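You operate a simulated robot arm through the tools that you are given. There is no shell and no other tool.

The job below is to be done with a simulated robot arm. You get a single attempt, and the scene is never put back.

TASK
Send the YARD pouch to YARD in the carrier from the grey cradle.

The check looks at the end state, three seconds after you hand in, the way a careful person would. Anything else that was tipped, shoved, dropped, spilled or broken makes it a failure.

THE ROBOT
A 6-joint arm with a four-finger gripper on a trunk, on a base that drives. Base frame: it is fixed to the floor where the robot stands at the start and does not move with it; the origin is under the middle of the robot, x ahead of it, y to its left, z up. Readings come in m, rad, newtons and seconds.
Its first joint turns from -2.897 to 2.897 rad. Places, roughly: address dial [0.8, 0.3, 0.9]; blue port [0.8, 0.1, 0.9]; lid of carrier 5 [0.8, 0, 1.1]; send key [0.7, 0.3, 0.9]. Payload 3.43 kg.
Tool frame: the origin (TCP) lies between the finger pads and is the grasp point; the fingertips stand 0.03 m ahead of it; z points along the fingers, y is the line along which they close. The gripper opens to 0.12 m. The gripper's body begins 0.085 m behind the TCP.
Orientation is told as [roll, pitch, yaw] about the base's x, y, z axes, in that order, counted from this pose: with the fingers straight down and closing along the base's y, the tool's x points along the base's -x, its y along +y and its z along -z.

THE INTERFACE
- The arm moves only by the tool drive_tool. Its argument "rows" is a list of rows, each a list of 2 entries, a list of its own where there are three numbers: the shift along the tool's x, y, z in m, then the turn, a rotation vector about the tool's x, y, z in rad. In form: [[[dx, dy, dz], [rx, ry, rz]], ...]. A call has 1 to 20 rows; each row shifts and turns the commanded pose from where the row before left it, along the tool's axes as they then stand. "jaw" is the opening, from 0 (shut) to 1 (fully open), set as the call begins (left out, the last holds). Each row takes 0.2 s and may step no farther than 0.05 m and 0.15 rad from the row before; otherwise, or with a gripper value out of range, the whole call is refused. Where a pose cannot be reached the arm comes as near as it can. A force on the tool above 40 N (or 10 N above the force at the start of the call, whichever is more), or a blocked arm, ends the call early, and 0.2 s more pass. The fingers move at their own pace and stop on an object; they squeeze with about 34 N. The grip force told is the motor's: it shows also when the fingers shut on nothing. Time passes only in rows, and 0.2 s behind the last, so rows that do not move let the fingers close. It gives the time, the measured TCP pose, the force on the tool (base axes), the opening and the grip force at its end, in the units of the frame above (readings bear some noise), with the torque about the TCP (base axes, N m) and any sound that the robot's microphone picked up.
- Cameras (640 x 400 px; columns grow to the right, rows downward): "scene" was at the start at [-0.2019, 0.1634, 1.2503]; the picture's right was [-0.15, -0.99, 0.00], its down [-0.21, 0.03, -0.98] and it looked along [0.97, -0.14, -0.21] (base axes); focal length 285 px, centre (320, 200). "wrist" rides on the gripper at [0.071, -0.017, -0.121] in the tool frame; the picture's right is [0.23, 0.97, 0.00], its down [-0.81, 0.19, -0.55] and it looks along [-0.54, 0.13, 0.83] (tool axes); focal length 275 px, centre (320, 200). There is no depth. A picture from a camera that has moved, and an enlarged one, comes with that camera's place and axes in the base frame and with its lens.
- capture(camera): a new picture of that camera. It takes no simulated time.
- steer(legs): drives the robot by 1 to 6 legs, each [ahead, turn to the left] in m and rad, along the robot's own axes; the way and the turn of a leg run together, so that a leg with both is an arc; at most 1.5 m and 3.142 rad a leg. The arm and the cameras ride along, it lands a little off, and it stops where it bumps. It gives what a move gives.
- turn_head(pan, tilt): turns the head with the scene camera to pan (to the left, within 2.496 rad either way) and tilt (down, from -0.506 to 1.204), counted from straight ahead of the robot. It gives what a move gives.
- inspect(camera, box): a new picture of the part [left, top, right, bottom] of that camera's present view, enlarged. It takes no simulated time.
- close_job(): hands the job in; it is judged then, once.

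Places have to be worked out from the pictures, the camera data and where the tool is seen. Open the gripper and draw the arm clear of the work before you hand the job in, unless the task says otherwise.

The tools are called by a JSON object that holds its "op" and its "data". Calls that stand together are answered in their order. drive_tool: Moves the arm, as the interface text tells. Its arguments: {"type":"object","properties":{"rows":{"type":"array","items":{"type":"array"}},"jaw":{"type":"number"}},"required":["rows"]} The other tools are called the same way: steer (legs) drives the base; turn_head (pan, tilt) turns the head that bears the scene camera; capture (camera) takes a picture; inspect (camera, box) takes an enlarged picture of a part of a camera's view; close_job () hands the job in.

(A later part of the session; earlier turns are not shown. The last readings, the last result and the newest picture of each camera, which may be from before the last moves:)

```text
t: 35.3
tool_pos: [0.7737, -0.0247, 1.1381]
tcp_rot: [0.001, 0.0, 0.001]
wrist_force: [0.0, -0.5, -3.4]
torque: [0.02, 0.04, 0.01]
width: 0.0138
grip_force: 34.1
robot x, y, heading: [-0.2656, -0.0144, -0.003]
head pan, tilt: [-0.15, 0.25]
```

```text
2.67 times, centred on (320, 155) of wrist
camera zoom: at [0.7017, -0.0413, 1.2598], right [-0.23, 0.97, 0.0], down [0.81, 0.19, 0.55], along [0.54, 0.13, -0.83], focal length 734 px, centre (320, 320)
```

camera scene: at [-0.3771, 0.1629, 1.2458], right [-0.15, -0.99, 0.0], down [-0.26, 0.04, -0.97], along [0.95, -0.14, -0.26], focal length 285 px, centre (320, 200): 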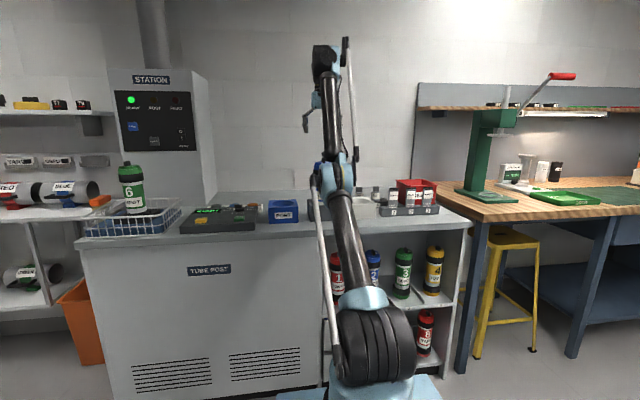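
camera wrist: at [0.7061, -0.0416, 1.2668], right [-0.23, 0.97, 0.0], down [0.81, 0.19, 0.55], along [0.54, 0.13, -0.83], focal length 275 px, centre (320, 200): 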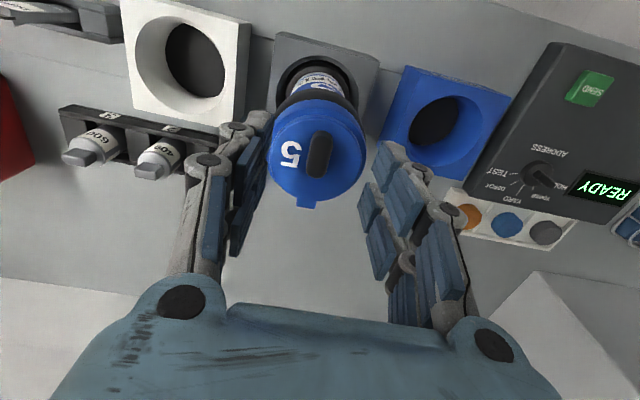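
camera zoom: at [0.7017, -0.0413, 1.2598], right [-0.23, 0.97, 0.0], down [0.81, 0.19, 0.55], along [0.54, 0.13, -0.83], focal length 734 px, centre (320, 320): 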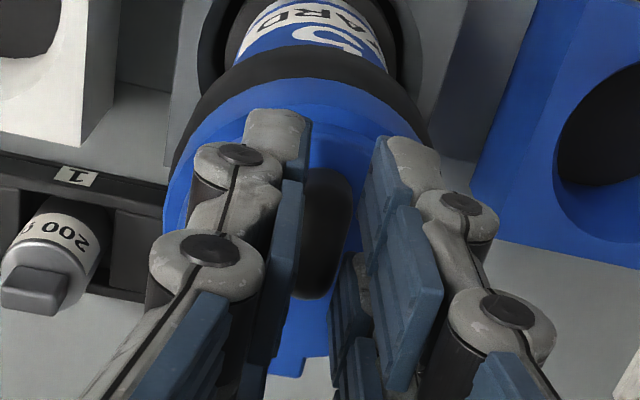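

A steady 3.4 N: that looks like the weight of the whole carrier (lid not yet parting). I check with the scene camera whether the lid or the carrier rose.

{"op": "inspect", "data": {"camera": "scene", "box": [280, 140, 380, 240]}}

{"op": "turn_head", "data": {"pan": -0.05, "tilt": 0.1}}

{"op": "capture", "data": {"camera": "scene"}}

```text
4.00 times, centred on (330, 190) of scene
camera zoom: at [-0.467, 0.1629, 1.2458], right [-0.15, -0.99, 0.0], down [-0.26, 0.04, -0.97], along [0.95, -0.14, -0.26], focal length 1138 px, centre (280, 240)
```

zoom: 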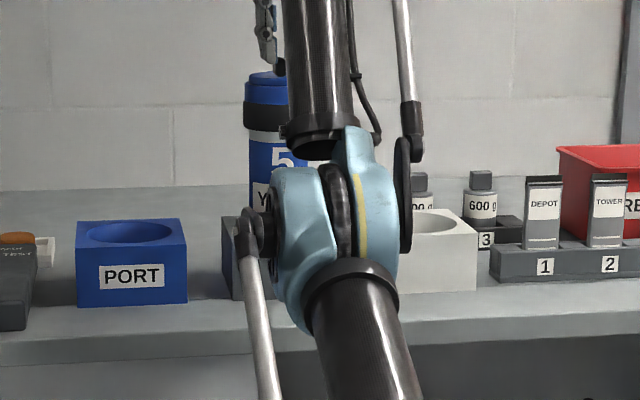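

```text
t: 36.0
tool_pos: [0.7713, -0.0248, 1.1376]
tcp_rot: [-0.002, 0.001, 0.002]
wrist_force: [0.7, -0.4, -1.7]
torque: [0.01, 0.04, 0.02]
width: 0.0135
grip_force: 33.6
robot x, y, heading: [-0.2661, -0.0177, 0.001]
head pan, tilt: [-0.051, 0.099]
```

```text
taken
camera scene: at [-0.4673, 0.1721, 1.2597], right [-0.05, -1.0, 0.0], down [-0.11, 0.01, -0.99], along [0.99, -0.05, -0.11], focal length 285 px, centre (320, 200)
```

scene: 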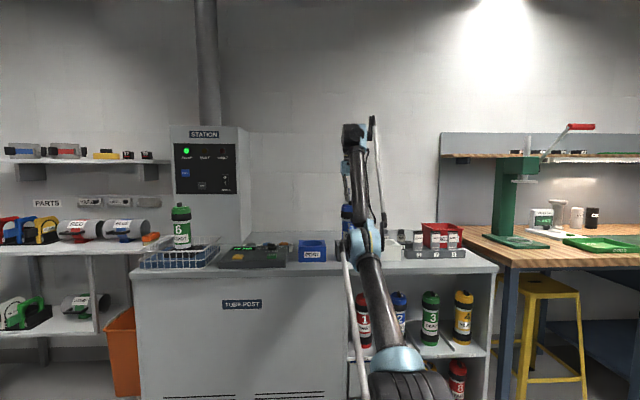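

Ambiguous so far; I raise another 12 mm and compare.

{"op": "drive_tool", "data": {"rows": [[[0, 0, -0.003], [0, 0, 0]], [[0, 0, -0.003], [0, 0, 0]], [[0, 0, -0.003], [0, 0, 0]], [[0, 0, -0.003], [0, 0, 0]], [[0, 0, 0.0], [0, 0, 0]]]}}

{"op": "inspect", "data": {"camera": "wrist", "box": [230, 40, 410, 190]}}

{"op": "inspect", "data": {"camera": "scene", "box": [320, 180, 400, 270]}}

```text
t: 37.2
tool_pos: [0.7714, -0.0243, 1.1498]
tcp_rot: [0.0, 0.001, 0.002]
wrist_force: [0.6, 0.0, -3.2]
torque: [0.01, 0.05, -0.01]
width: 0.0136
grip_force: 34.2
robot x, y, heading: [-0.265, -0.0123, -0.002]
head pan, tilt: [-0.051, 0.099]
```

```text
2.67 times, centred on (320, 115) of wrist
camera zoom: at [0.7016, -0.0404, 1.2713], right [-0.23, 0.97, 0.0], down [0.81, 0.19, 0.55], along [0.54, 0.13, -0.83], focal length 734 px, centre (320, 427)
```

zoom: 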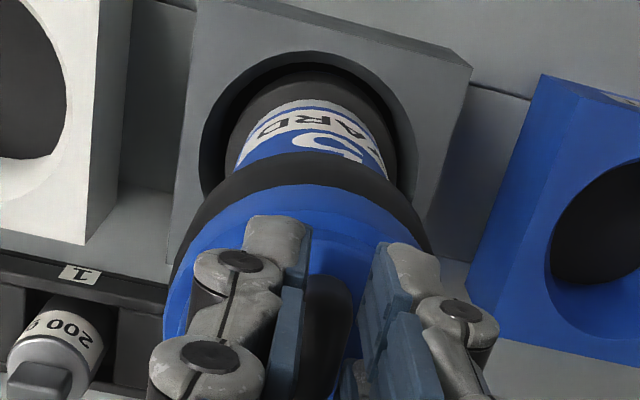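

```text
4.44 times, centred on (360, 225) of scene
camera zoom: at [-0.4673, 0.1722, 1.2598], right [-0.05, -1.0, 0.0], down [-0.11, 0.0, -0.99], along [0.99, -0.05, -0.11], focal length 1265 px, centre (142, 89)
```

zoom: 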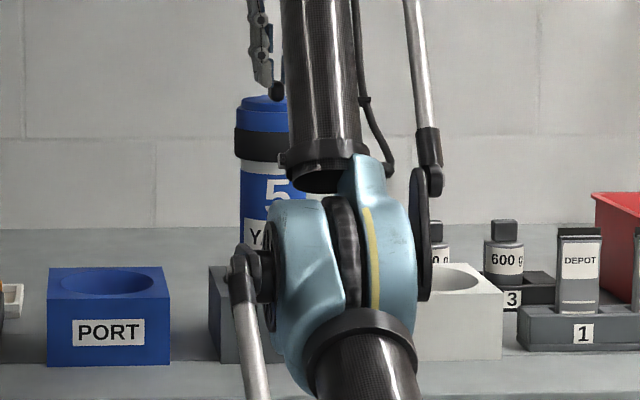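

The whole carrier rises with the lid (about 3.3 N, 0.33 kg), so the lid is locked to the body. I set the carrier back down to its original height and then try a small twist about the lid axis.

{"op": "drive_tool", "data": {"rows": [[[0, 0, 0.004], [0, 0, 0]], [[0, 0, 0.004], [0, 0, 0]], [[0, 0, 0.004], [0, 0, 0]], [[0, 0, 0.003], [0, 0, 0]], [[0, 0, 0.002], [0, 0, 0]], [[0, 0, 0.0], [0, 0, 0]]]}}

{"op": "inspect", "data": {"camera": "wrist", "box": [230, 40, 410, 190]}}

```text
t: 38.6
tool_pos: [0.7713, -0.0234, 1.1337]
tcp_rot: [0.001, -0.001, 0.002]
wrist_force: [3.9, 0.8, 28.1]
torque: [0.01, -0.65, 0.04]
width: 0.0133
grip_force: 34.1
robot x, y, heading: [-0.2653, -0.0105, 0.002]
head pan, tilt: [-0.051, 0.099]
```

```text
2.67 times, centred on (320, 115) of wrist
camera zoom: at [0.7004, -0.0402, 1.2554], right [-0.23, 0.97, 0.0], down [0.81, 0.19, 0.55], along [0.54, 0.13, -0.83], focal length 734 px, centre (320, 427)
```

zoom: 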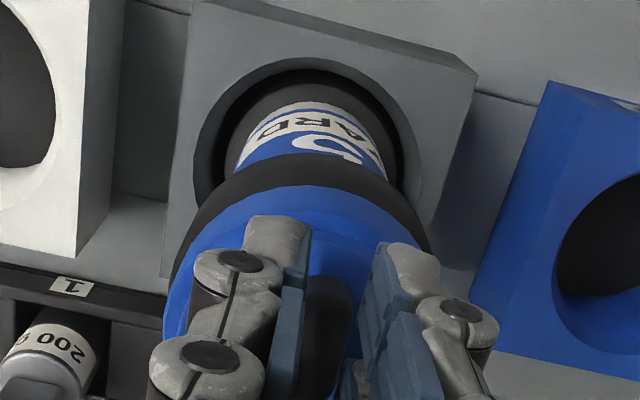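

Seated again with a 28 N push. I relieve it by 1 mm and try a small counter-clockwise twist (0.1 rad) about the lid axis, watching torque about z.

{"op": "drive_tool", "data": {"rows": [[[0, 0, -0.001], [0, 0, 0]], [[0, -0.0005, 0], [0, 0, -0.05]], [[0, -0.0005, 0], [0, 0, -0.05]], [[0, 0, 0.0], [0, 0, 0]]]}}

{"op": "inspect", "data": {"camera": "wrist", "box": [230, 40, 410, 190]}}

```text
t: 39.6
tool_pos: [0.7715, -0.0251, 1.1336]
tcp_rot: [-0.001, 0.0, 0.101]
wrist_force: [2.4, -2.6, 11.9]
torque: [0.01, -0.43, -0.12]
width: 0.0137
grip_force: 33.9
robot x, y, heading: [-0.2648, -0.0128, -0.0]
head pan, tilt: [-0.051, 0.099]
```

```text
2.67 times, centred on (320, 115) of wrist
camera zoom: at [0.7033, -0.0491, 1.2555], right [-0.33, 0.94, 0.0], down [0.79, 0.27, 0.55], along [0.52, 0.18, -0.83], focal length 734 px, centre (320, 427)
```

zoom: 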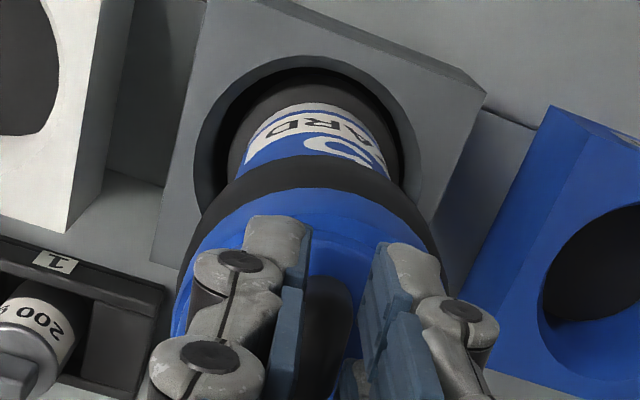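

The label appears to stay with the cradle while the tool turned, with only 0.12 N·m. I continue turning another 0.3 rad counter-clockwise and compare the label position.

{"op": "drive_tool", "data": {"rows": [[[0, -0.0006, 0], [0, 0, -0.06]], [[0, -0.0006, 0], [0, 0, -0.06]], [[0, -0.0006, 0], [0, 0, -0.06]], [[0, -0.0006, 0], [0, 0, -0.06]], [[0, -0.0006, 0], [0, 0, -0.06]], [[0, 0, 0.0], [0, 0, 0]]]}}

{"op": "capture", "data": {"camera": "wrist"}}

{"op": "inspect", "data": {"camera": "wrist", "box": [230, 40, 410, 190]}}

```text
t: 41.0
tool_pos: [0.7708, -0.0295, 1.1349]
tcp_rot: [0.0, 0.0, 0.402]
wrist_force: [1.7, -9.7, 32.7]
torque: [-0.23, -0.31, -0.59]
width: 0.0138
grip_force: 34.3
robot x, y, heading: [-0.2657, -0.0109, -0.002]
head pan, tilt: [-0.051, 0.099]
```

```text
taken
camera wrist: at [0.7129, -0.0722, 1.2564], right [-0.59, 0.81, 0.0], down [0.67, 0.49, 0.55], along [0.45, 0.33, -0.83], focal length 275 px, centre (320, 200)
```

wrist: 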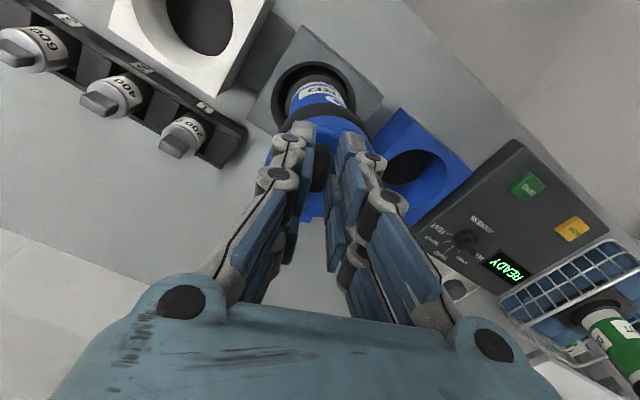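

```text
2.67 times, centred on (320, 115) of wrist
camera zoom: at [0.7129, -0.0722, 1.2564], right [-0.59, 0.81, 0.0], down [0.67, 0.49, 0.55], along [0.45, 0.33, -0.83], focal length 734 px, centre (320, 427)
```

zoom: 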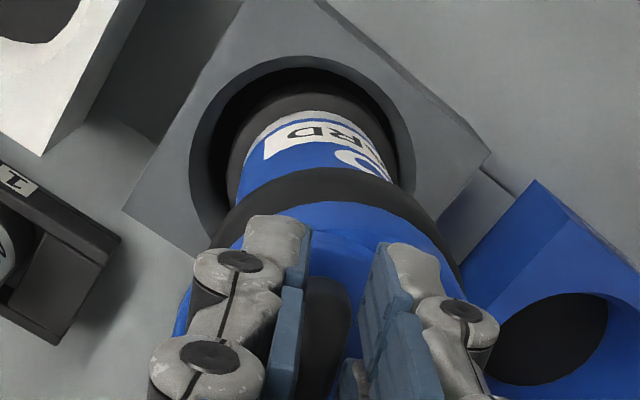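

The body stays put while lid and bar turn with the tool, and the upward force grows to 33 N: the lid climbs as it unscrews. I relieve the downward push by 2 mm before turning on.

{"op": "drive_tool", "data": {"rows": [[[0, -0.0003, -0.001], [0, 0, 0]], [[0, -0.0002, -0.001], [0, 0, 0]], [[0, 0, 0.0], [0, 0, 0]]]}}

```text
t: 41.8
tool_pos: [0.7732, -0.0279, 1.1347]
tcp_rot: [0.002, 0.0, 0.4]
wrist_force: [-0.3, 0.6, -1.5]
torque: [0.0, 0.03, -0.01]
width: 0.0138
grip_force: 33.9
robot x, y, heading: [-0.2663, -0.0148, -0.002]
head pan, tilt: [-0.051, 0.099]
```

Forces are near zero now, so the lid follows freely. I turn on by 0.4 rad with a slight rise.

{"op": "drive_tool", "data": {"rows": [[[0, -0.0008, -0.0002], [0, 0, -0.08]], [[0, -0.0008, -0.0002], [0, 0, -0.08]], [[0, -0.0008, -0.0002], [0, 0, -0.08]], [[0, -0.0008, -0.0002], [0, 0, -0.08]], [[0, -0.0008, -0.0002], [0, 0, -0.08]], [[0, 0, 0.0], [0, 0, 0]]]}}

{"op": "inspect", "data": {"camera": "wrist", "box": [230, 40, 410, 230]}}

```text
t: 43.2
tool_pos: [0.773, -0.0324, 1.1382]
tcp_rot: [0.0, 0.001, 0.801]
wrist_force: [-1.2, -9.8, 27.0]
torque: [-0.74, 0.32, -0.55]
width: 0.014
grip_force: 34.1
robot x, y, heading: [-0.2613, -0.0161, -0.001]
head pan, tilt: [-0.051, 0.099]
```

```text
2.11 times, centred on (320, 135) of wrist
camera zoom: at [0.7368, -0.0955, 1.2596], right [-0.86, 0.51, 0.0], down [0.43, 0.72, 0.55], along [0.28, 0.48, -0.83], focal length 580 px, centre (320, 337)
```

zoom: 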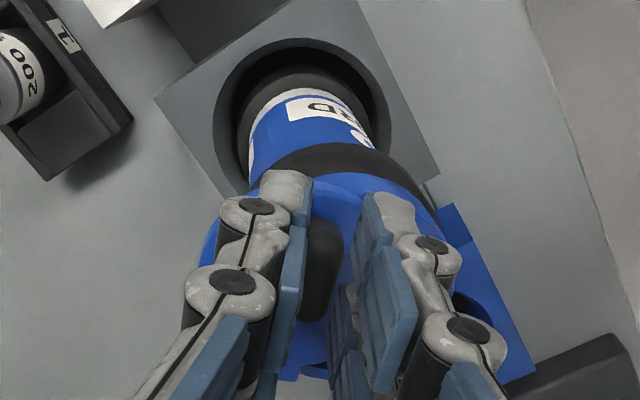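

The lid keeps climbing (27 N up again). I relieve 2.5 mm upward and continue, this time raising along with the turn.

{"op": "drive_tool", "data": {"rows": [[[0, -0.0003, -0.0012], [0, 0, 0]], [[0, -0.0003, -0.0012], [0, 0, 0]], [[0, 0, 0.0], [0, 0, 0]], [[0, -0.0008, -0.0006], [0, 0, -0.08]], [[0, -0.0008, -0.0006], [0, 0, -0.08]], [[0, -0.0008, -0.0006], [0, 0, -0.08]], [[0, 0, 0.0], [0, 0, 0]]]}}

{"op": "inspect", "data": {"camera": "wrist", "box": [230, 40, 410, 230]}}

```text
t: 44.8
tool_pos: [0.7789, -0.0341, 1.1413]
tcp_rot: [0.001, 0.0, 1.042]
wrist_force: [-0.7, -2.4, -2.5]
torque: [-0.75, 0.32, -0.12]
width: 0.014
grip_force: 34.0
robot x, y, heading: [-0.2624, -0.0139, 0.002]
head pan, tilt: [-0.051, 0.099]
```

```text
2.11 times, centred on (320, 135) of wrist
camera zoom: at [0.757, -0.1041, 1.2625], right [-0.96, 0.29, 0.0], down [0.24, 0.8, 0.55], along [0.16, 0.53, -0.83], focal length 580 px, centre (320, 337)
```

zoom: 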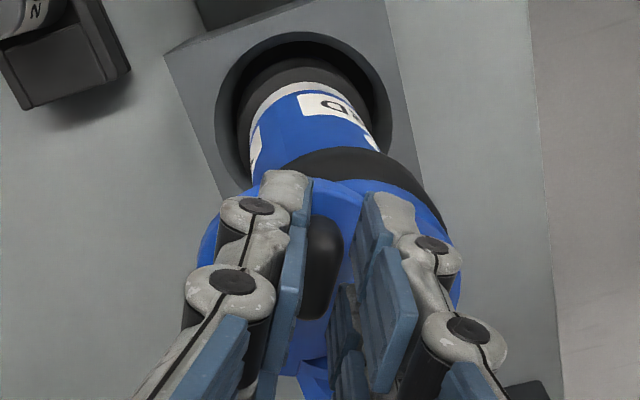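

At 1.04 rad the vertical force is about -2.5 N, with a tilting torque about the finger axis. I keep turning towards 1.5 rad with a small rise, in short steps.

{"op": "drive_tool", "data": {"rows": [[[0, -0.0008, -0.0004], [0, 0, -0.08]], [[0, -0.0008, -0.0004], [0, 0, -0.08]], [[0, -0.0008, -0.0004], [0, 0, -0.08]], [[0, 0, 0.0], [0, 0, 0]]]}}

{"op": "inspect", "data": {"camera": "wrist", "box": [230, 40, 410, 230]}}

{"op": "inspect", "data": {"camera": "scene", "box": [320, 170, 400, 260]}}

```text
t: 45.8
tool_pos: [0.7809, -0.0349, 1.1412]
tcp_rot: [0.001, 0.0, 1.281]
wrist_force: [-0.2, -0.2, -2.5]
torque: [-0.12, 0.0, 0.04]
width: 0.0137
grip_force: 34.2
robot x, y, heading: [-0.2664, -0.0149, 0.001]
head pan, tilt: [-0.051, 0.099]
```

```text
2.11 times, centred on (320, 135) of wrist
camera zoom: at [0.7764, -0.1078, 1.2637], right [-1.0, 0.06, 0.0], down [0.05, 0.83, 0.55], along [0.03, 0.55, -0.83], focal length 580 px, centre (320, 337)
```

zoom: 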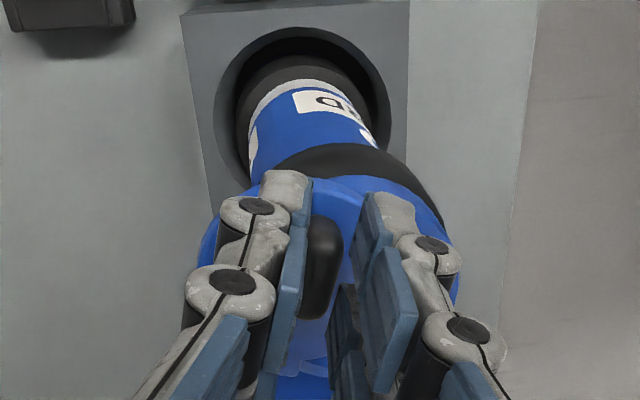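

```text
4.44 times, centred on (360, 215) of scene
camera zoom: at [-0.4673, 0.1721, 1.2598], right [-0.05, -1.0, 0.0], down [-0.11, 0.0, -0.99], along [0.99, -0.05, -0.11], focal length 1265 px, centre (142, 133)
```

zoom: 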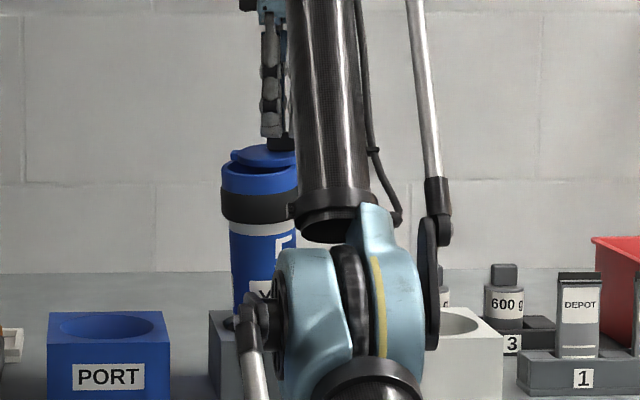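

The scene view shows the lid disc raised above the collar with its tab now pointing to +y. I lift 6 mm to see whether it comes free.

{"op": "drive_tool", "data": {"rows": [[[0, 0, -0.002], [0, 0, 0]], [[0, 0, -0.002], [0, 0, 0]], [[0, 0, -0.002], [0, 0, 0]], [[0, 0, 0.0], [0, 0, 0]]]}}

{"op": "inspect", "data": {"camera": "wrist", "box": [230, 40, 410, 230]}}

{"op": "inspect", "data": {"camera": "scene", "box": [320, 170, 400, 260]}}

```text
t: 46.8
tool_pos: [0.7788, -0.035, 1.1485]
tcp_rot: [0.0, 0.001, 1.28]
wrist_force: [-0.4, 0.6, -2.4]
torque: [-0.03, 0.02, 0.02]
width: 0.0136
grip_force: 34.0
robot x, y, heading: [-0.2686, -0.0111, 0.002]
head pan, tilt: [-0.051, 0.099]
```

```text
2.11 times, centred on (320, 135) of wrist
camera zoom: at [0.7758, -0.1082, 1.2702], right [-1.0, 0.06, 0.0], down [0.05, 0.83, 0.55], along [0.03, 0.55, -0.83], focal length 580 px, centre (320, 337)
```

zoom: 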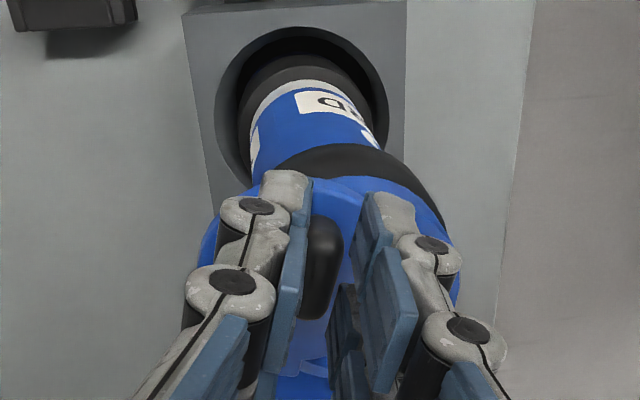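

```text
4.44 times, centred on (360, 215) of scene
camera zoom: at [-0.4673, 0.1721, 1.2598], right [-0.05, -1.0, 0.0], down [-0.11, 0.0, -0.99], along [0.99, -0.05, -0.11], focal length 1265 px, centre (142, 133)
```

zoom: 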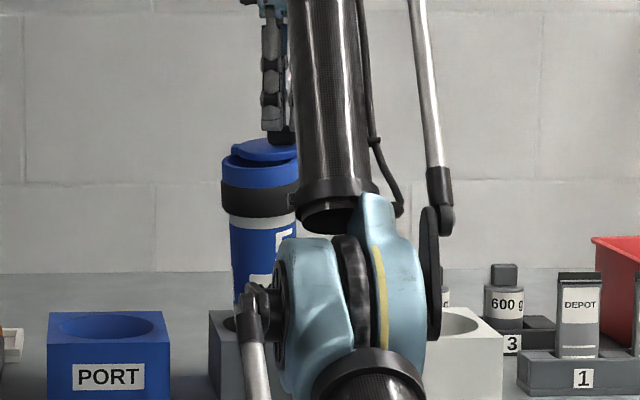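

The carrier came up with the lid again: since about 0.8 rad the body was turning along. I lower it back into the cradle and press lightly so the body is held while I turn further.

{"op": "drive_tool", "data": {"rows": [[[0, 0, 0.002], [0, 0, 0]], [[0, 0, 0.002], [0, 0, 0]], [[0, 0, 0.002], [0, 0, 0]], [[0, 0, 0.001], [0, 0, 0]], [[0, 0, 0.0], [0, 0, 0]]]}}

{"op": "inspect", "data": {"camera": "wrist", "box": [230, 40, 410, 230]}}

{"op": "inspect", "data": {"camera": "scene", "box": [320, 170, 400, 260]}}

```text
t: 48.0
tool_pos: [0.7805, -0.0348, 1.14]
tcp_rot: [-0.001, -0.001, 1.281]
wrist_force: [0.0, -1.1, -2.9]
torque: [-0.1, -0.01, 0.0]
width: 0.0137
grip_force: 34.0
robot x, y, heading: [-0.2672, -0.0105, 0.004]
head pan, tilt: [-0.051, 0.099]
```

```text
2.11 times, centred on (320, 135) of wrist
camera zoom: at [0.7757, -0.1082, 1.2623], right [-1.0, 0.06, 0.0], down [0.05, 0.83, 0.55], along [0.03, 0.55, -0.83], focal length 580 px, centre (320, 337)
```

zoom: 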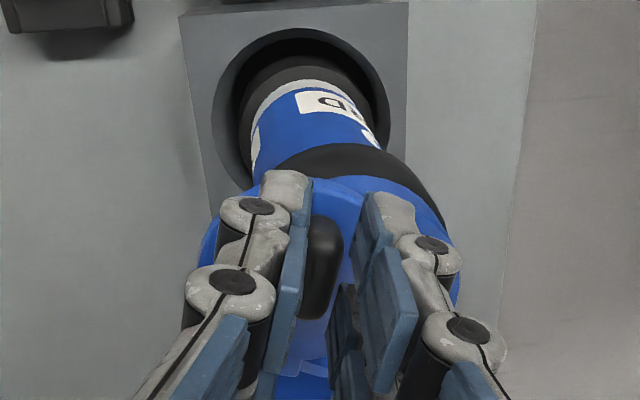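

```text
4.44 times, centred on (360, 215) of scene
camera zoom: at [-0.4673, 0.1721, 1.2598], right [-0.05, -1.0, 0.0], down [-0.11, 0.0, -0.99], along [0.99, -0.05, -0.11], focal length 1265 px, centre (142, 133)
```

zoom: 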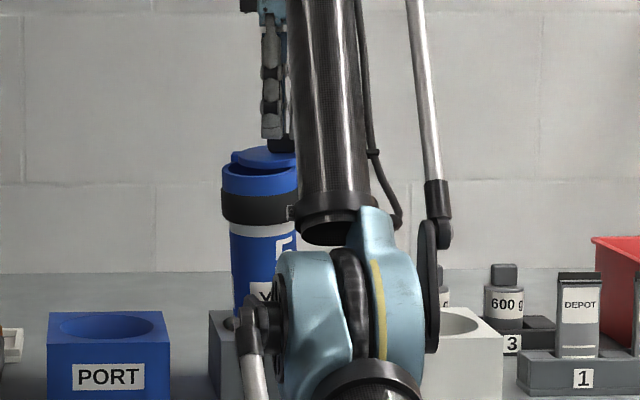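

Still hanging at z 1.14, so the seat is lower. I lower in 1 mm steps until the force turns positive.

{"op": "drive_tool", "data": {"rows": [[[0, 0, 0.001], [0, 0, 0]], [[0, 0, 0.001], [0, 0, 0]], [[0, 0, 0.001], [0, 0, 0]], [[0, 0, 0.0], [0, 0, 0]]]}}

```text
t: 49.0
tool_pos: [0.7792, -0.0356, 1.1396]
tcp_rot: [0.0, 0.001, 1.281]
wrist_force: [4.2, -3.0, 29.1]
torque: [0.46, -0.38, -0.36]
width: 0.0138
grip_force: 33.7
robot x, y, heading: [-0.2629, -0.0111, -0.002]
head pan, tilt: [-0.051, 0.099]
```

Seated at z≈1.1396 with 29 N, so the lid has climbed about 6 mm relative to the body. I ease to a light press and turn on counter-clockwise.

{"op": "drive_tool", "data": {"rows": [[[0, 0, -0.001], [0, 0, 0]], [[0, -0.0005, 0], [0, 0, -0.06]], [[0, -0.0005, 0], [0, 0, -0.06]], [[0, -0.0005, 0], [0, 0, -0.06]], [[0, 0, 0.0], [0, 0, 0]]]}}

{"op": "inspect", "data": {"camera": "wrist", "box": [230, 40, 410, 230]}}

```text
t: 50.2
tool_pos: [0.7805, -0.0356, 1.1406]
tcp_rot: [0.001, 0.0, 1.46]
wrist_force: [3.9, -8.9, 31.9]
torque: [-0.52, -0.28, -0.57]
width: 0.0142
grip_force: 33.5
robot x, y, heading: [-0.2663, -0.0124, -0.003]
head pan, tilt: [-0.051, 0.099]
```

```text
2.11 times, centred on (320, 135) of wrist
camera zoom: at [0.7898, -0.1081, 1.2624], right [-0.99, -0.12, 0.0], down [-0.1, 0.83, 0.55], along [-0.07, 0.55, -0.83], focal length 580 px, centre (320, 337)
```

zoom: 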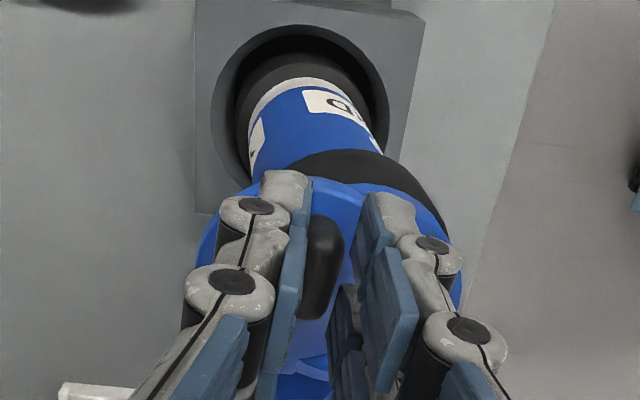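

The lid keeps climbing about 9 mm per radian of relative turn (about 46° so far). I relieve the push and keep turning in small steps, letting it rise.

{"op": "drive_tool", "data": {"rows": [[[0, 0, -0.001], [0, 0, 0]], [[0, -0.0005, -0.0004], [0, 0, -0.05]], [[0, -0.0005, -0.0004], [0, 0, -0.05]], [[0, -0.0005, -0.0004], [0, 0, -0.05]], [[0, -0.0005, -0.0004], [0, 0, -0.05]], [[0, 0, 0.0], [0, 0, 0]]]}}

{"op": "inspect", "data": {"camera": "wrist", "box": [230, 40, 410, 230]}}

{"op": "inspect", "data": {"camera": "scene", "box": [330, 190, 390, 250]}}

```text
t: 51.6
tool_pos: [0.7829, -0.0362, 1.1425]
tcp_rot: [0.0, 0.0, 1.662]
wrist_force: [4.9, -7.4, 17.2]
torque: [-0.79, -0.36, -0.52]
width: 0.0141
grip_force: 33.9
robot x, y, heading: [-0.2671, -0.0125, 0.006]
head pan, tilt: [-0.051, 0.099]
```

```text
2.11 times, centred on (320, 135) of wrist
camera zoom: at [0.8066, -0.1053, 1.264], right [-0.95, -0.32, 0.0], down [-0.26, 0.79, 0.55], along [-0.17, 0.53, -0.83], focal length 580 px, centre (320, 337)
```

zoom: 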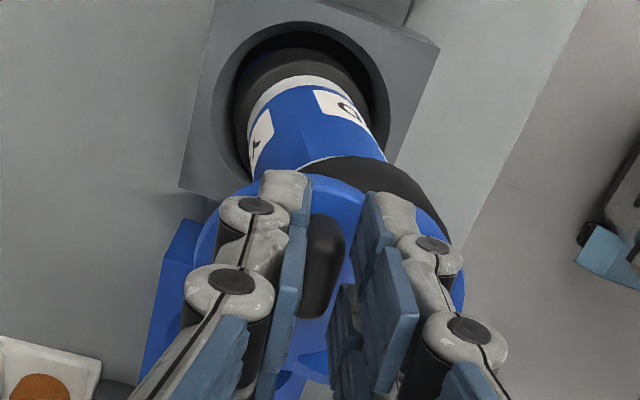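

```text
6.67 times, centred on (360, 220) of scene
camera zoom: at [-0.4679, 0.172, 1.2597], right [-0.05, -1.0, 0.0], down [-0.11, 0.01, -0.99], along [0.99, -0.05, -0.11], focal length 1897 px, centre (53, 67)
```

zoom: 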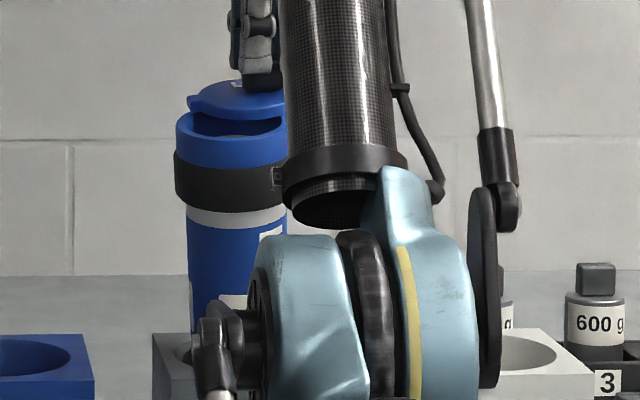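

The scene view shows the lid disc clearly up from the collar, body turned about 36° while the lid turned 95°, so about 59° relative. I continue turning, rising a little each step.

{"op": "drive_tool", "data": {"rows": [[[0, -0.0005, -0.0006], [0, 0, -0.05]], [[0, -0.0005, -0.0006], [0, 0, -0.05]], [[0, -0.0005, -0.0006], [0, 0, -0.05]], [[0, -0.0005, -0.0006], [0, 0, -0.05]], [[0, 0, 0.0], [0, 0, 0]]]}}

{"op": "inspect", "data": {"camera": "scene", "box": [330, 190, 390, 250]}}

{"op": "inspect", "data": {"camera": "wrist", "box": [230, 40, 410, 230]}}

```text
t: 52.8
tool_pos: [0.7855, -0.036, 1.1446]
tcp_rot: [0.001, -0.001, 1.861]
wrist_force: [4.9, -5.1, 13.0]
torque: [-0.85, -0.56, -0.5]
width: 0.014
grip_force: 34.3
robot x, y, heading: [-0.2673, -0.0115, -0.003]
head pan, tilt: [-0.051, 0.099]
```

```text
6.67 times, centred on (360, 220) of scene
camera zoom: at [-0.4678, 0.172, 1.2597], right [-0.05, -1.0, 0.0], down [-0.11, 0.01, -0.99], along [0.99, -0.05, -0.11], focal length 1897 px, centre (53, 67)
```

zoom: 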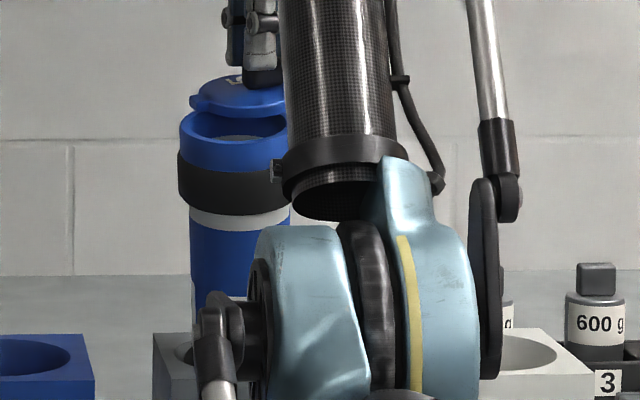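

```text
2.11 times, centred on (320, 135) of wrist
camera zoom: at [0.8222, -0.0988, 1.2662], right [-0.87, -0.5, 0.0], down [-0.42, 0.72, 0.55], along [-0.28, 0.48, -0.83], focal length 580 px, centre (320, 337)
```

zoom: 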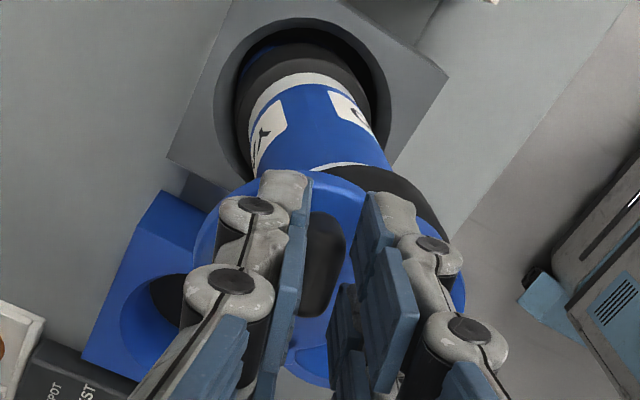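

The lid now looks displaced and cocked over the collar with the opening visible. I raise 8 mm gently to see whether the lid now comes away from the body.

{"op": "drive_tool", "data": {"rows": [[[0, 0, -0.002], [0, 0, 0]], [[0, 0, -0.002], [0, 0, 0]], [[0, 0, -0.002], [0, 0, 0]], [[0, 0, -0.002], [0, 0, 0]], [[0, 0, 0.0], [0, 0, 0]]]}}

{"op": "inspect", "data": {"camera": "scene", "box": [330, 190, 390, 250]}}

{"op": "inspect", "data": {"camera": "wrist", "box": [230, 40, 410, 230]}}

```text
t: 54.0
tool_pos: [0.7855, -0.035, 1.1525]
tcp_rot: [0.0, 0.0, 1.86]
wrist_force: [1.5, 0.1, -1.6]
torque: [-0.05, -0.16, -0.01]
width: 0.0141
grip_force: 33.3
robot x, y, heading: [-0.2662, -0.0142, 0.0]
head pan, tilt: [-0.051, 0.099]
```

```text
6.67 times, centred on (360, 220) of scene
camera zoom: at [-0.4673, 0.1721, 1.2598], right [-0.05, -1.0, 0.0], down [-0.11, 0.0, -0.99], along [0.99, -0.05, -0.11], focal length 1897 px, centre (53, 67)
```

zoom: 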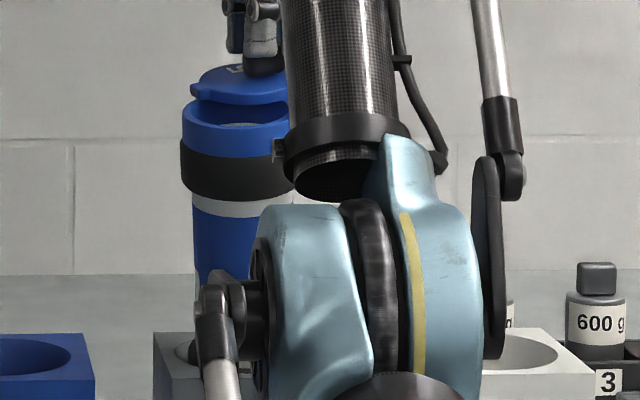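

```text
2.11 times, centred on (320, 135) of wrist
camera zoom: at [0.8223, -0.0986, 1.2744], right [-0.87, -0.5, 0.0], down [-0.42, 0.72, 0.55], along [-0.28, 0.48, -0.83], focal length 580 px, centre (320, 337)
```

zoom: 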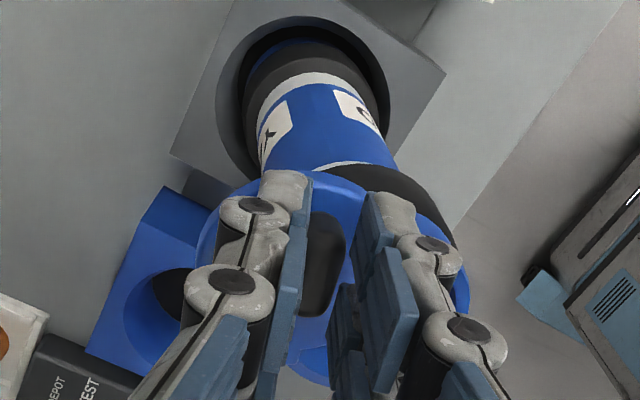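

The body still hangs on the lid, so I need a clear look at how they are joined. I lower the carrier back onto its seat, release, and rise to look from above.

{"op": "drive_tool", "data": {"rows": [[[0, 0, 0.002], [0, 0, 0]], [[0, 0, 0.002], [0, 0, 0]], [[0, 0, 0.002], [0, 0, 0]], [[0, 0, 0.0015], [0, 0, 0]], [[0, 0, 0.0], [0, 0, 0]]]}}

```text
t: 55.2
tool_pos: [0.7861, -0.0344, 1.144]
tcp_rot: [0.001, 0.002, 1.86]
wrist_force: [0.6, -0.3, -1.4]
torque: [-0.02, -0.19, -0.01]
width: 0.0142
grip_force: 33.6
robot x, y, heading: [-0.264, -0.0112, 0.0]
head pan, tilt: [-0.051, 0.099]
```

Not yet seated; I lower a little more in 1 mm steps.

{"op": "drive_tool", "data": {"rows": [[[0, 0, 0.001], [0, 0, 0]], [[0, 0, 0.001], [0, 0, 0]], [[0, 0, 0.0], [0, 0, 0]]]}}

{"op": "inspect", "data": {"camera": "scene", "box": [330, 190, 390, 250]}}

```text
t: 56.0
tool_pos: [0.7838, -0.0336, 1.1444]
tcp_rot: [0.0, -0.001, 1.86]
wrist_force: [3.6, -0.9, 28.7]
torque: [0.85, -0.06, -0.29]
width: 0.0141
grip_force: 33.9
robot x, y, heading: [-0.2706, -0.0122, 0.001]
head pan, tilt: [-0.051, 0.099]
```

```text
6.67 times, centred on (360, 220) of scene
camera zoom: at [-0.4686, 0.1721, 1.2595], right [-0.05, -1.0, 0.0], down [-0.11, 0.01, -0.99], along [0.99, -0.05, -0.11], focal length 1897 px, centre (53, 67)
```

zoom: 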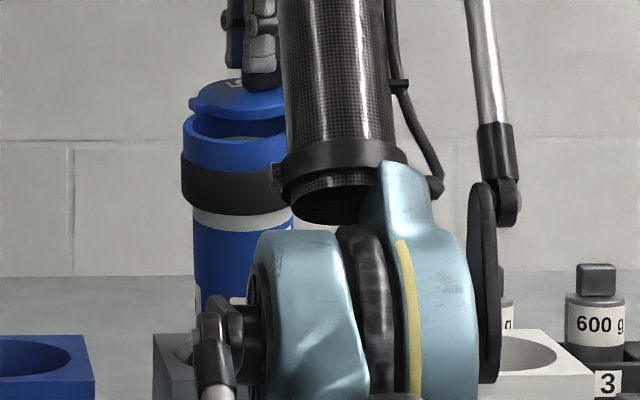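

Seated with 29 N and the lid does not sink back, so it rides on a thread. I relieve the push and keep unscrewing.

{"op": "drive_tool", "data": {"rows": [[[0, 0, -0.0012], [0, 0, 0]], [[0, -0.0006, -0.0005], [0, 0, -0.06]], [[0, -0.0006, -0.0005], [0, 0, -0.06]], [[0, -0.0006, -0.0005], [0, 0, -0.06]], [[0, -0.0006, -0.0005], [0, 0, -0.06]], [[0, 0, 0.0], [0, 0, 0]]]}}

{"op": "inspect", "data": {"camera": "scene", "box": [330, 190, 390, 250]}}

{"op": "inspect", "data": {"camera": "wrist", "box": [230, 40, 410, 230]}}

```text
t: 57.4
tool_pos: [0.7867, -0.0344, 1.1452]
tcp_rot: [0.002, 0.001, 2.1]
wrist_force: [0.7, 0.2, -2.9]
torque: [0.04, -0.22, -0.05]
width: 0.0141
grip_force: 33.4
robot x, y, heading: [-0.2686, -0.0139, -0.001]
head pan, tilt: [-0.051, 0.099]
```

```text
6.67 times, centred on (360, 220) of scene
camera zoom: at [-0.4672, 0.1722, 1.2598], right [-0.05, -1.0, 0.0], down [-0.11, 0.0, -0.99], along [0.99, -0.05, -0.11], focal length 1897 px, centre (53, 67)
```

zoom: 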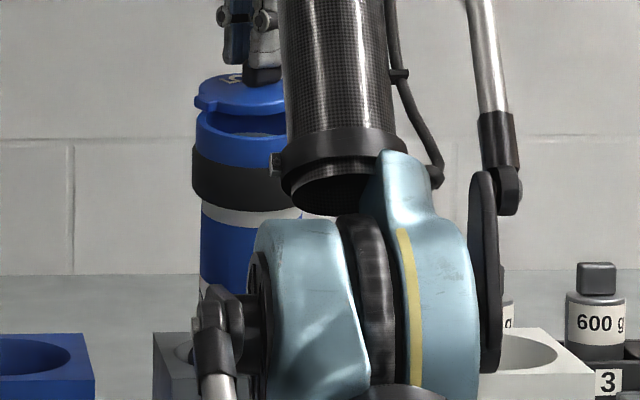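

```text
2.11 times, centred on (320, 135) of wrist
camera zoom: at [0.8386, -0.0872, 1.2673], right [-0.72, -0.69, 0.0], down [-0.58, 0.6, 0.55], along [-0.38, 0.4, -0.83], focal length 580 px, centre (320, 337)
```

zoom: 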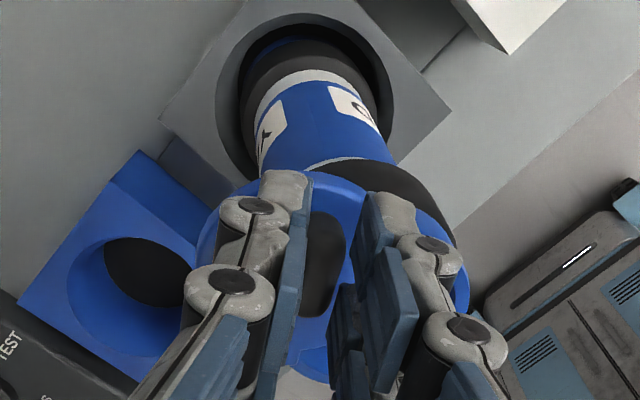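

The body turns along again once unloaded. To see the real mechanism I seat the carrier, release the bar and look from above.

{"op": "drive_tool", "data": {"rows": [[[0, 0, 0.001], [0, 0, 0]], [[0, 0, 0.0005], [0, 0, 0]], [[0, 0, 0.0], [0, 0, 0]]]}}

```text
t: 58.2
tool_pos: [0.7877, -0.0351, 1.1457]
tcp_rot: [0.001, 0.0, 2.1]
wrist_force: [0.3, 0.3, -1.8]
torque: [0.02, -0.2, -0.02]
width: 0.0143
grip_force: 34.2
robot x, y, heading: [-0.2638, -0.0106, -0.003]
head pan, tilt: [-0.051, 0.099]
```

{"op": "drive_tool", "data": {"rows": [[[0, 0, 0.001], [0, 0, 0]], [[0, 0, 0.0005], [0, 0, 0]], [[0, 0, 0.0], [0, 0, 0]]]}}

```text
t: 59.0
tool_pos: [0.7854, -0.0344, 1.1429]
tcp_rot: [-0.001, 0.0, 2.1]
wrist_force: [4.8, -3.3, 22.7]
torque: [0.02, -0.34, -0.34]
width: 0.0138
grip_force: 34.4
robot x, y, heading: [-0.2653, -0.0121, -0.002]
head pan, tilt: [-0.051, 0.099]
```

Seated with 23 N press. I turn another 0.24 rad under this press to see if it still climbs or comes to an end.

{"op": "drive_tool", "data": {"rows": [[[0, -0.0006, 0], [0, 0, -0.06]], [[0, -0.0006, 0], [0, 0, -0.06]], [[0, -0.0006, 0], [0, 0, -0.06]], [[0, 0, 0.0], [0, 0, 0]]]}}

{"op": "inspect", "data": {"camera": "wrist", "box": [230, 40, 410, 230]}}

```text
t: 60.0
tool_pos: [0.7886, -0.0333, 1.145]
tcp_rot: [-0.003, 0.001, 2.282]
wrist_force: [8.1, -3.5, 34.3]
torque: [-0.08, -0.6, -0.56]
width: 0.0144
grip_force: 33.7
robot x, y, heading: [-0.2646, -0.0154, 0.0]
head pan, tilt: [-0.051, 0.099]
```

```text
2.11 times, centred on (320, 135) of wrist
camera zoom: at [0.8473, -0.0761, 1.2657], right [-0.59, -0.81, 0.0], down [-0.67, 0.49, 0.55], along [-0.45, 0.33, -0.83], focal length 580 px, centre (320, 337)
```

zoom: 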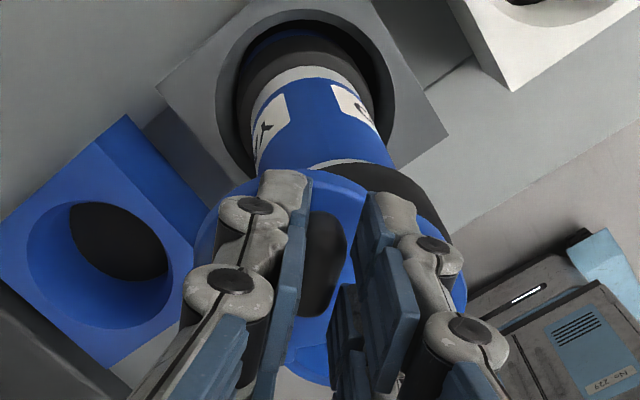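

The body now co-rotates, so the relative turn has hit its end. I ease the press, open the jaw and rise straight up to look at the lid.

{"op": "drive_tool", "data": {"rows": [[[0, 0, -0.001], [0, 0, 0]], [[0, 0, -0.0005], [0, 0, 0]], [[0, 0, 0.0], [0, 0, 0]]]}}

{"op": "drive_tool", "data": {"rows": [[[0, 0, 0], [0, 0, 0]], [[0, 0, 0], [0, 0, 0]], [[0, 0, -0.01], [0, 0, 0]], [[0, 0, -0.02], [0, 0, 0]], [[0, 0, -0.02], [0, 0, 0]], [[0, 0, 0], [0, 0, 0]]], "jaw": 0.5}}

{"op": "capture", "data": {"camera": "wrist"}}

{"op": "inspect", "data": {"camera": "wrist", "box": [240, 50, 400, 200]}}

{"op": "inspect", "data": {"camera": "scene", "box": [330, 190, 390, 250]}}

```text
t: 60.8
tool_pos: [0.7878, -0.0326, 1.1443]
tcp_rot: [0.0, -0.003, 2.278]
wrist_force: [0.7, 1.1, 6.2]
torque: [0.44, 0.03, -0.05]
width: 0.0145
grip_force: 33.8
robot x, y, heading: [-0.2657, -0.0124, -0.002]
head pan, tilt: [-0.051, 0.099]
```

```text
t: 62.2
tool_pos: [0.7897, -0.033, 1.1948]
tcp_rot: [0.0, -0.003, 2.281]
wrist_force: [0.3, -0.2, -0.7]
torque: [0.0, 0.04, -0.01]
width: 0.06
grip_force: 0.1
robot x, y, heading: [-0.2654, -0.0138, 0.0]
head pan, tilt: [-0.051, 0.099]
```

```text
taken
camera wrist: at [0.8508, -0.0763, 1.3171], right [-0.59, -0.81, 0.0], down [-0.67, 0.49, 0.55], along [-0.45, 0.33, -0.83], focal length 275 px, centre (320, 200)
```

wrist: 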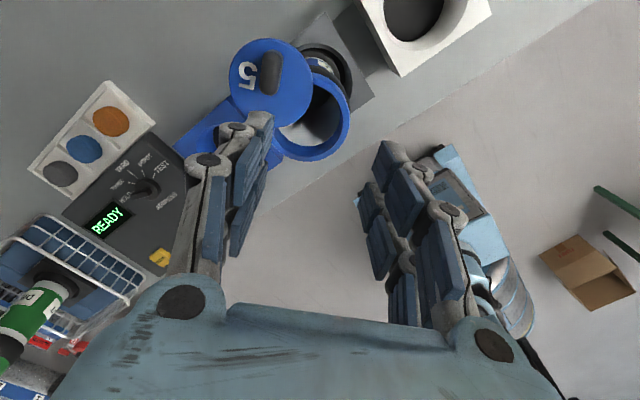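

```text
2.67 times, centred on (320, 125) of wrist
camera zoom: at [0.8508, -0.0763, 1.3171], right [-0.59, -0.81, 0.0], down [-0.67, 0.49, 0.55], along [-0.45, 0.33, -0.83], focal length 734 px, centre (320, 400)
```

zoom: 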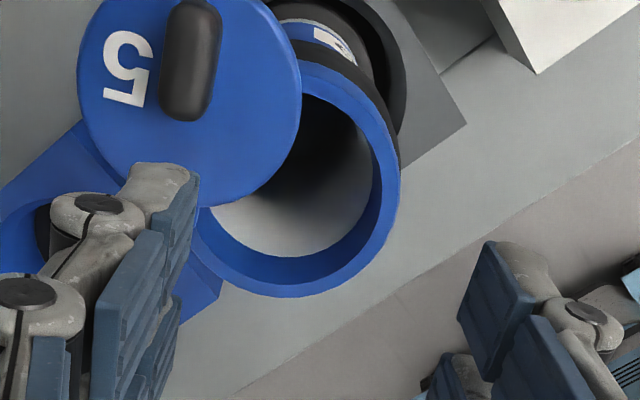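

```text
6.67 times, centred on (360, 220) of scene
camera zoom: at [-0.4673, 0.1721, 1.2598], right [-0.05, -1.0, 0.0], down [-0.11, 0.0, -0.99], along [0.99, -0.05, -0.11], focal length 1897 px, centre (53, 67)
```

zoom: 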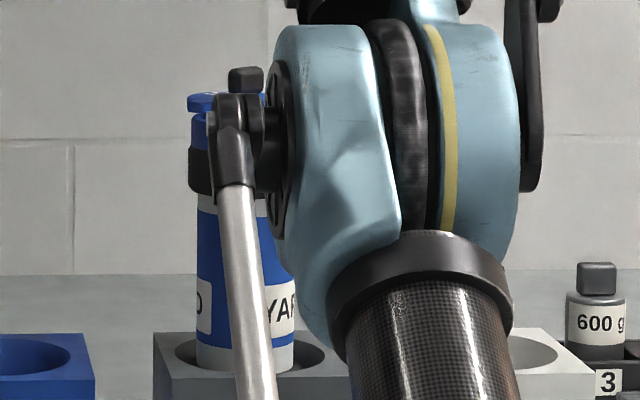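

Now it is clear: the lid is a flat disc that swings sideways about a pin at its tab, and it is swung about two thirds off an empty carrier. I rise and turn the tool back to yaw 0 to get a good overview before swinging it fully open.

{"op": "drive_tool", "data": {"rows": [[[0, 0, -0.03], [0, 0, 0]], [[0, 0, -0.03], [0, 0, 0.14]], [[0, 0, 0], [0, 0, 0.14]], [[0, 0, 0], [0, 0, 0.14]], [[0, 0, 0], [0, 0, 0.14]], [[0, 0, 0], [0, 0, 0.14]], [[0, 0, 0], [0, 0, 0.14]], [[0, 0, 0], [0, 0, 0.14]], [[0, 0, 0], [0, 0, 0.14]], [[0, 0, 0], [0, 0, 0.14]], [[0, 0, 0], [0, 0, 0.14]], [[0, 0, 0], [0, 0, 0.14]], [[0, 0, 0], [0, 0, 0.14]], [[0, 0, 0], [0, 0, 0.14]], [[0, 0, 0], [0, 0, 0.14]], [[0, 0, 0], [0, 0, 0.14]], [[0, 0, 0], [0, 0, 0.14]], [[0, 0, 0], [0, 0, 0.04]]]}}

{"op": "capture", "data": {"camera": "wrist"}}

{"op": "inspect", "data": {"camera": "wrist", "box": [240, 40, 400, 180]}}

```text
t: 66.0
tool_pos: [0.7481, -0.0328, 1.2187]
tcp_rot: [0.0, 0.0, -0.002]
wrist_force: [-0.8, -0.6, 0.6]
torque: [0.02, 0.0, 0.02]
width: 0.0598
grip_force: 0.0
out of reach, approached as far as the arm can: row 1, 2
robot x, y, heading: [-0.2649, -0.0117, -0.005]
head pan, tilt: [-0.051, 0.099]
```

```text
taken
camera wrist: at [0.6778, -0.0492, 1.3406], right [-0.23, 0.97, 0.0], down [0.81, 0.19, 0.55], along [0.54, 0.13, -0.83], focal length 275 px, centre (320, 200)
```

wrist: 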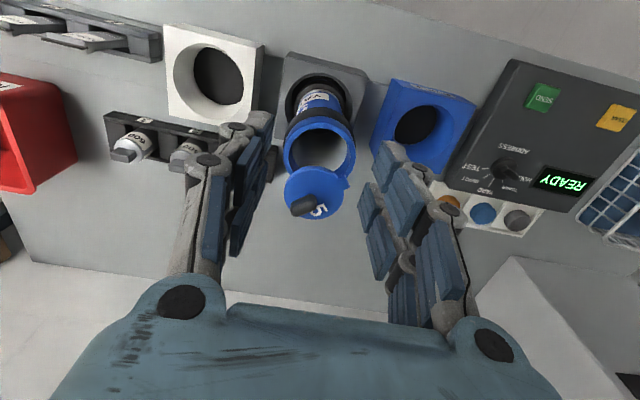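

```text
2.86 times, centred on (320, 110) of wrist
camera zoom: at [0.6778, -0.0492, 1.3406], right [-0.23, 0.97, 0.0], down [0.81, 0.19, 0.55], along [0.54, 0.13, -0.83], focal length 786 px, centre (320, 457)
```

zoom: 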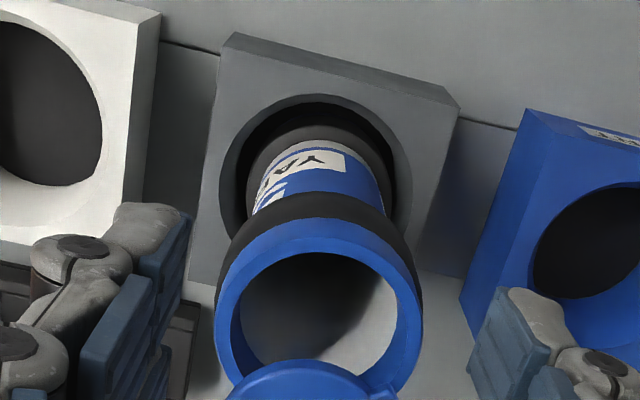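

The view from the front shows the disc swung back about 64° around a pin at roughly (0.81, 0.012), still covering the rear edge of the opening; the carrier is empty inside and stands upright at about (0.78, -0.025). I drive forward 0.08 m to reach the bar at its new place and swing it farther.

{"op": "steer", "data": {"legs": [[0.08, 0.0]]}}

{"op": "drive_tool", "data": {"rows": [[[0, 0, 0], [0, 0, 0.14]], [[0, 0, 0], [0, 0, 0.14]], [[0, 0, 0], [0, 0, 0.14]], [[0, 0, 0], [0, 0, 0.14]], [[0, 0, 0], [0, 0, 0.14]], [[0, 0, 0], [0, 0, 0.14]], [[0, 0, 0], [0, 0, 0.14]], [[0, 0, 0], [0, 0, 0.14]], [[0, 0, 0], [0, 0, 0]]]}}

{"op": "capture", "data": {"camera": "wrist"}}

{"op": "inspect", "data": {"camera": "wrist", "box": [240, 60, 400, 200]}}

```text
t: 67.1
tool_pos: [0.8281, -0.0318, 1.2181]
tcp_rot: [0.0, 0.001, 0.001]
wrist_force: [-0.3, -0.3, 0.3]
torque: [-0.01, 0.0, -0.01]
width: 0.0599
grip_force: 0.0
robot x, y, heading: [-0.1847, -0.0079, 0.001]
head pan, tilt: [-0.051, 0.099]
```

```text
t: 69.1
tool_pos: [0.8137, -0.0325, 1.2326]
tcp_rot: [0.011, -0.005, -1.12]
wrist_force: [0.0, -0.7, 0.1]
torque: [0.0, -0.01, 0.0]
width: 0.06
grip_force: 0.0
robot x, y, heading: [-0.1804, -0.0149, 0.002]
head pan, tilt: [-0.051, 0.099]
```

```text
taken
camera wrist: at [0.7657, 0.0248, 1.3527], right [0.78, 0.63, 0.01], down [0.52, -0.65, 0.56], along [0.36, -0.43, -0.83], focal length 275 px, centre (320, 200)
```

wrist: 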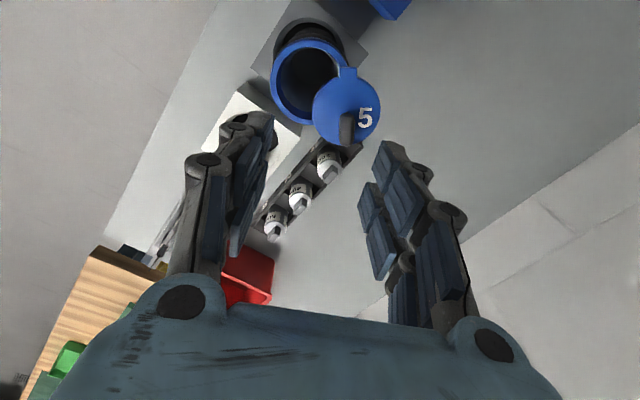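

```text
2.86 times, centred on (320, 130) of wrist
camera zoom: at [0.7657, 0.0248, 1.3527], right [0.78, 0.63, 0.01], down [0.52, -0.65, 0.56], along [0.36, -0.43, -0.83], focal length 786 px, centre (320, 400)
```

zoom: 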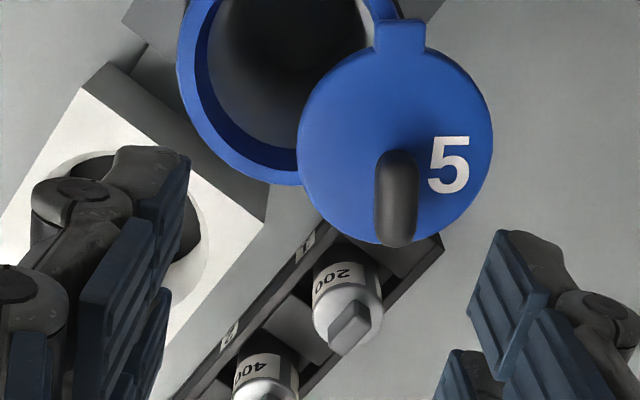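

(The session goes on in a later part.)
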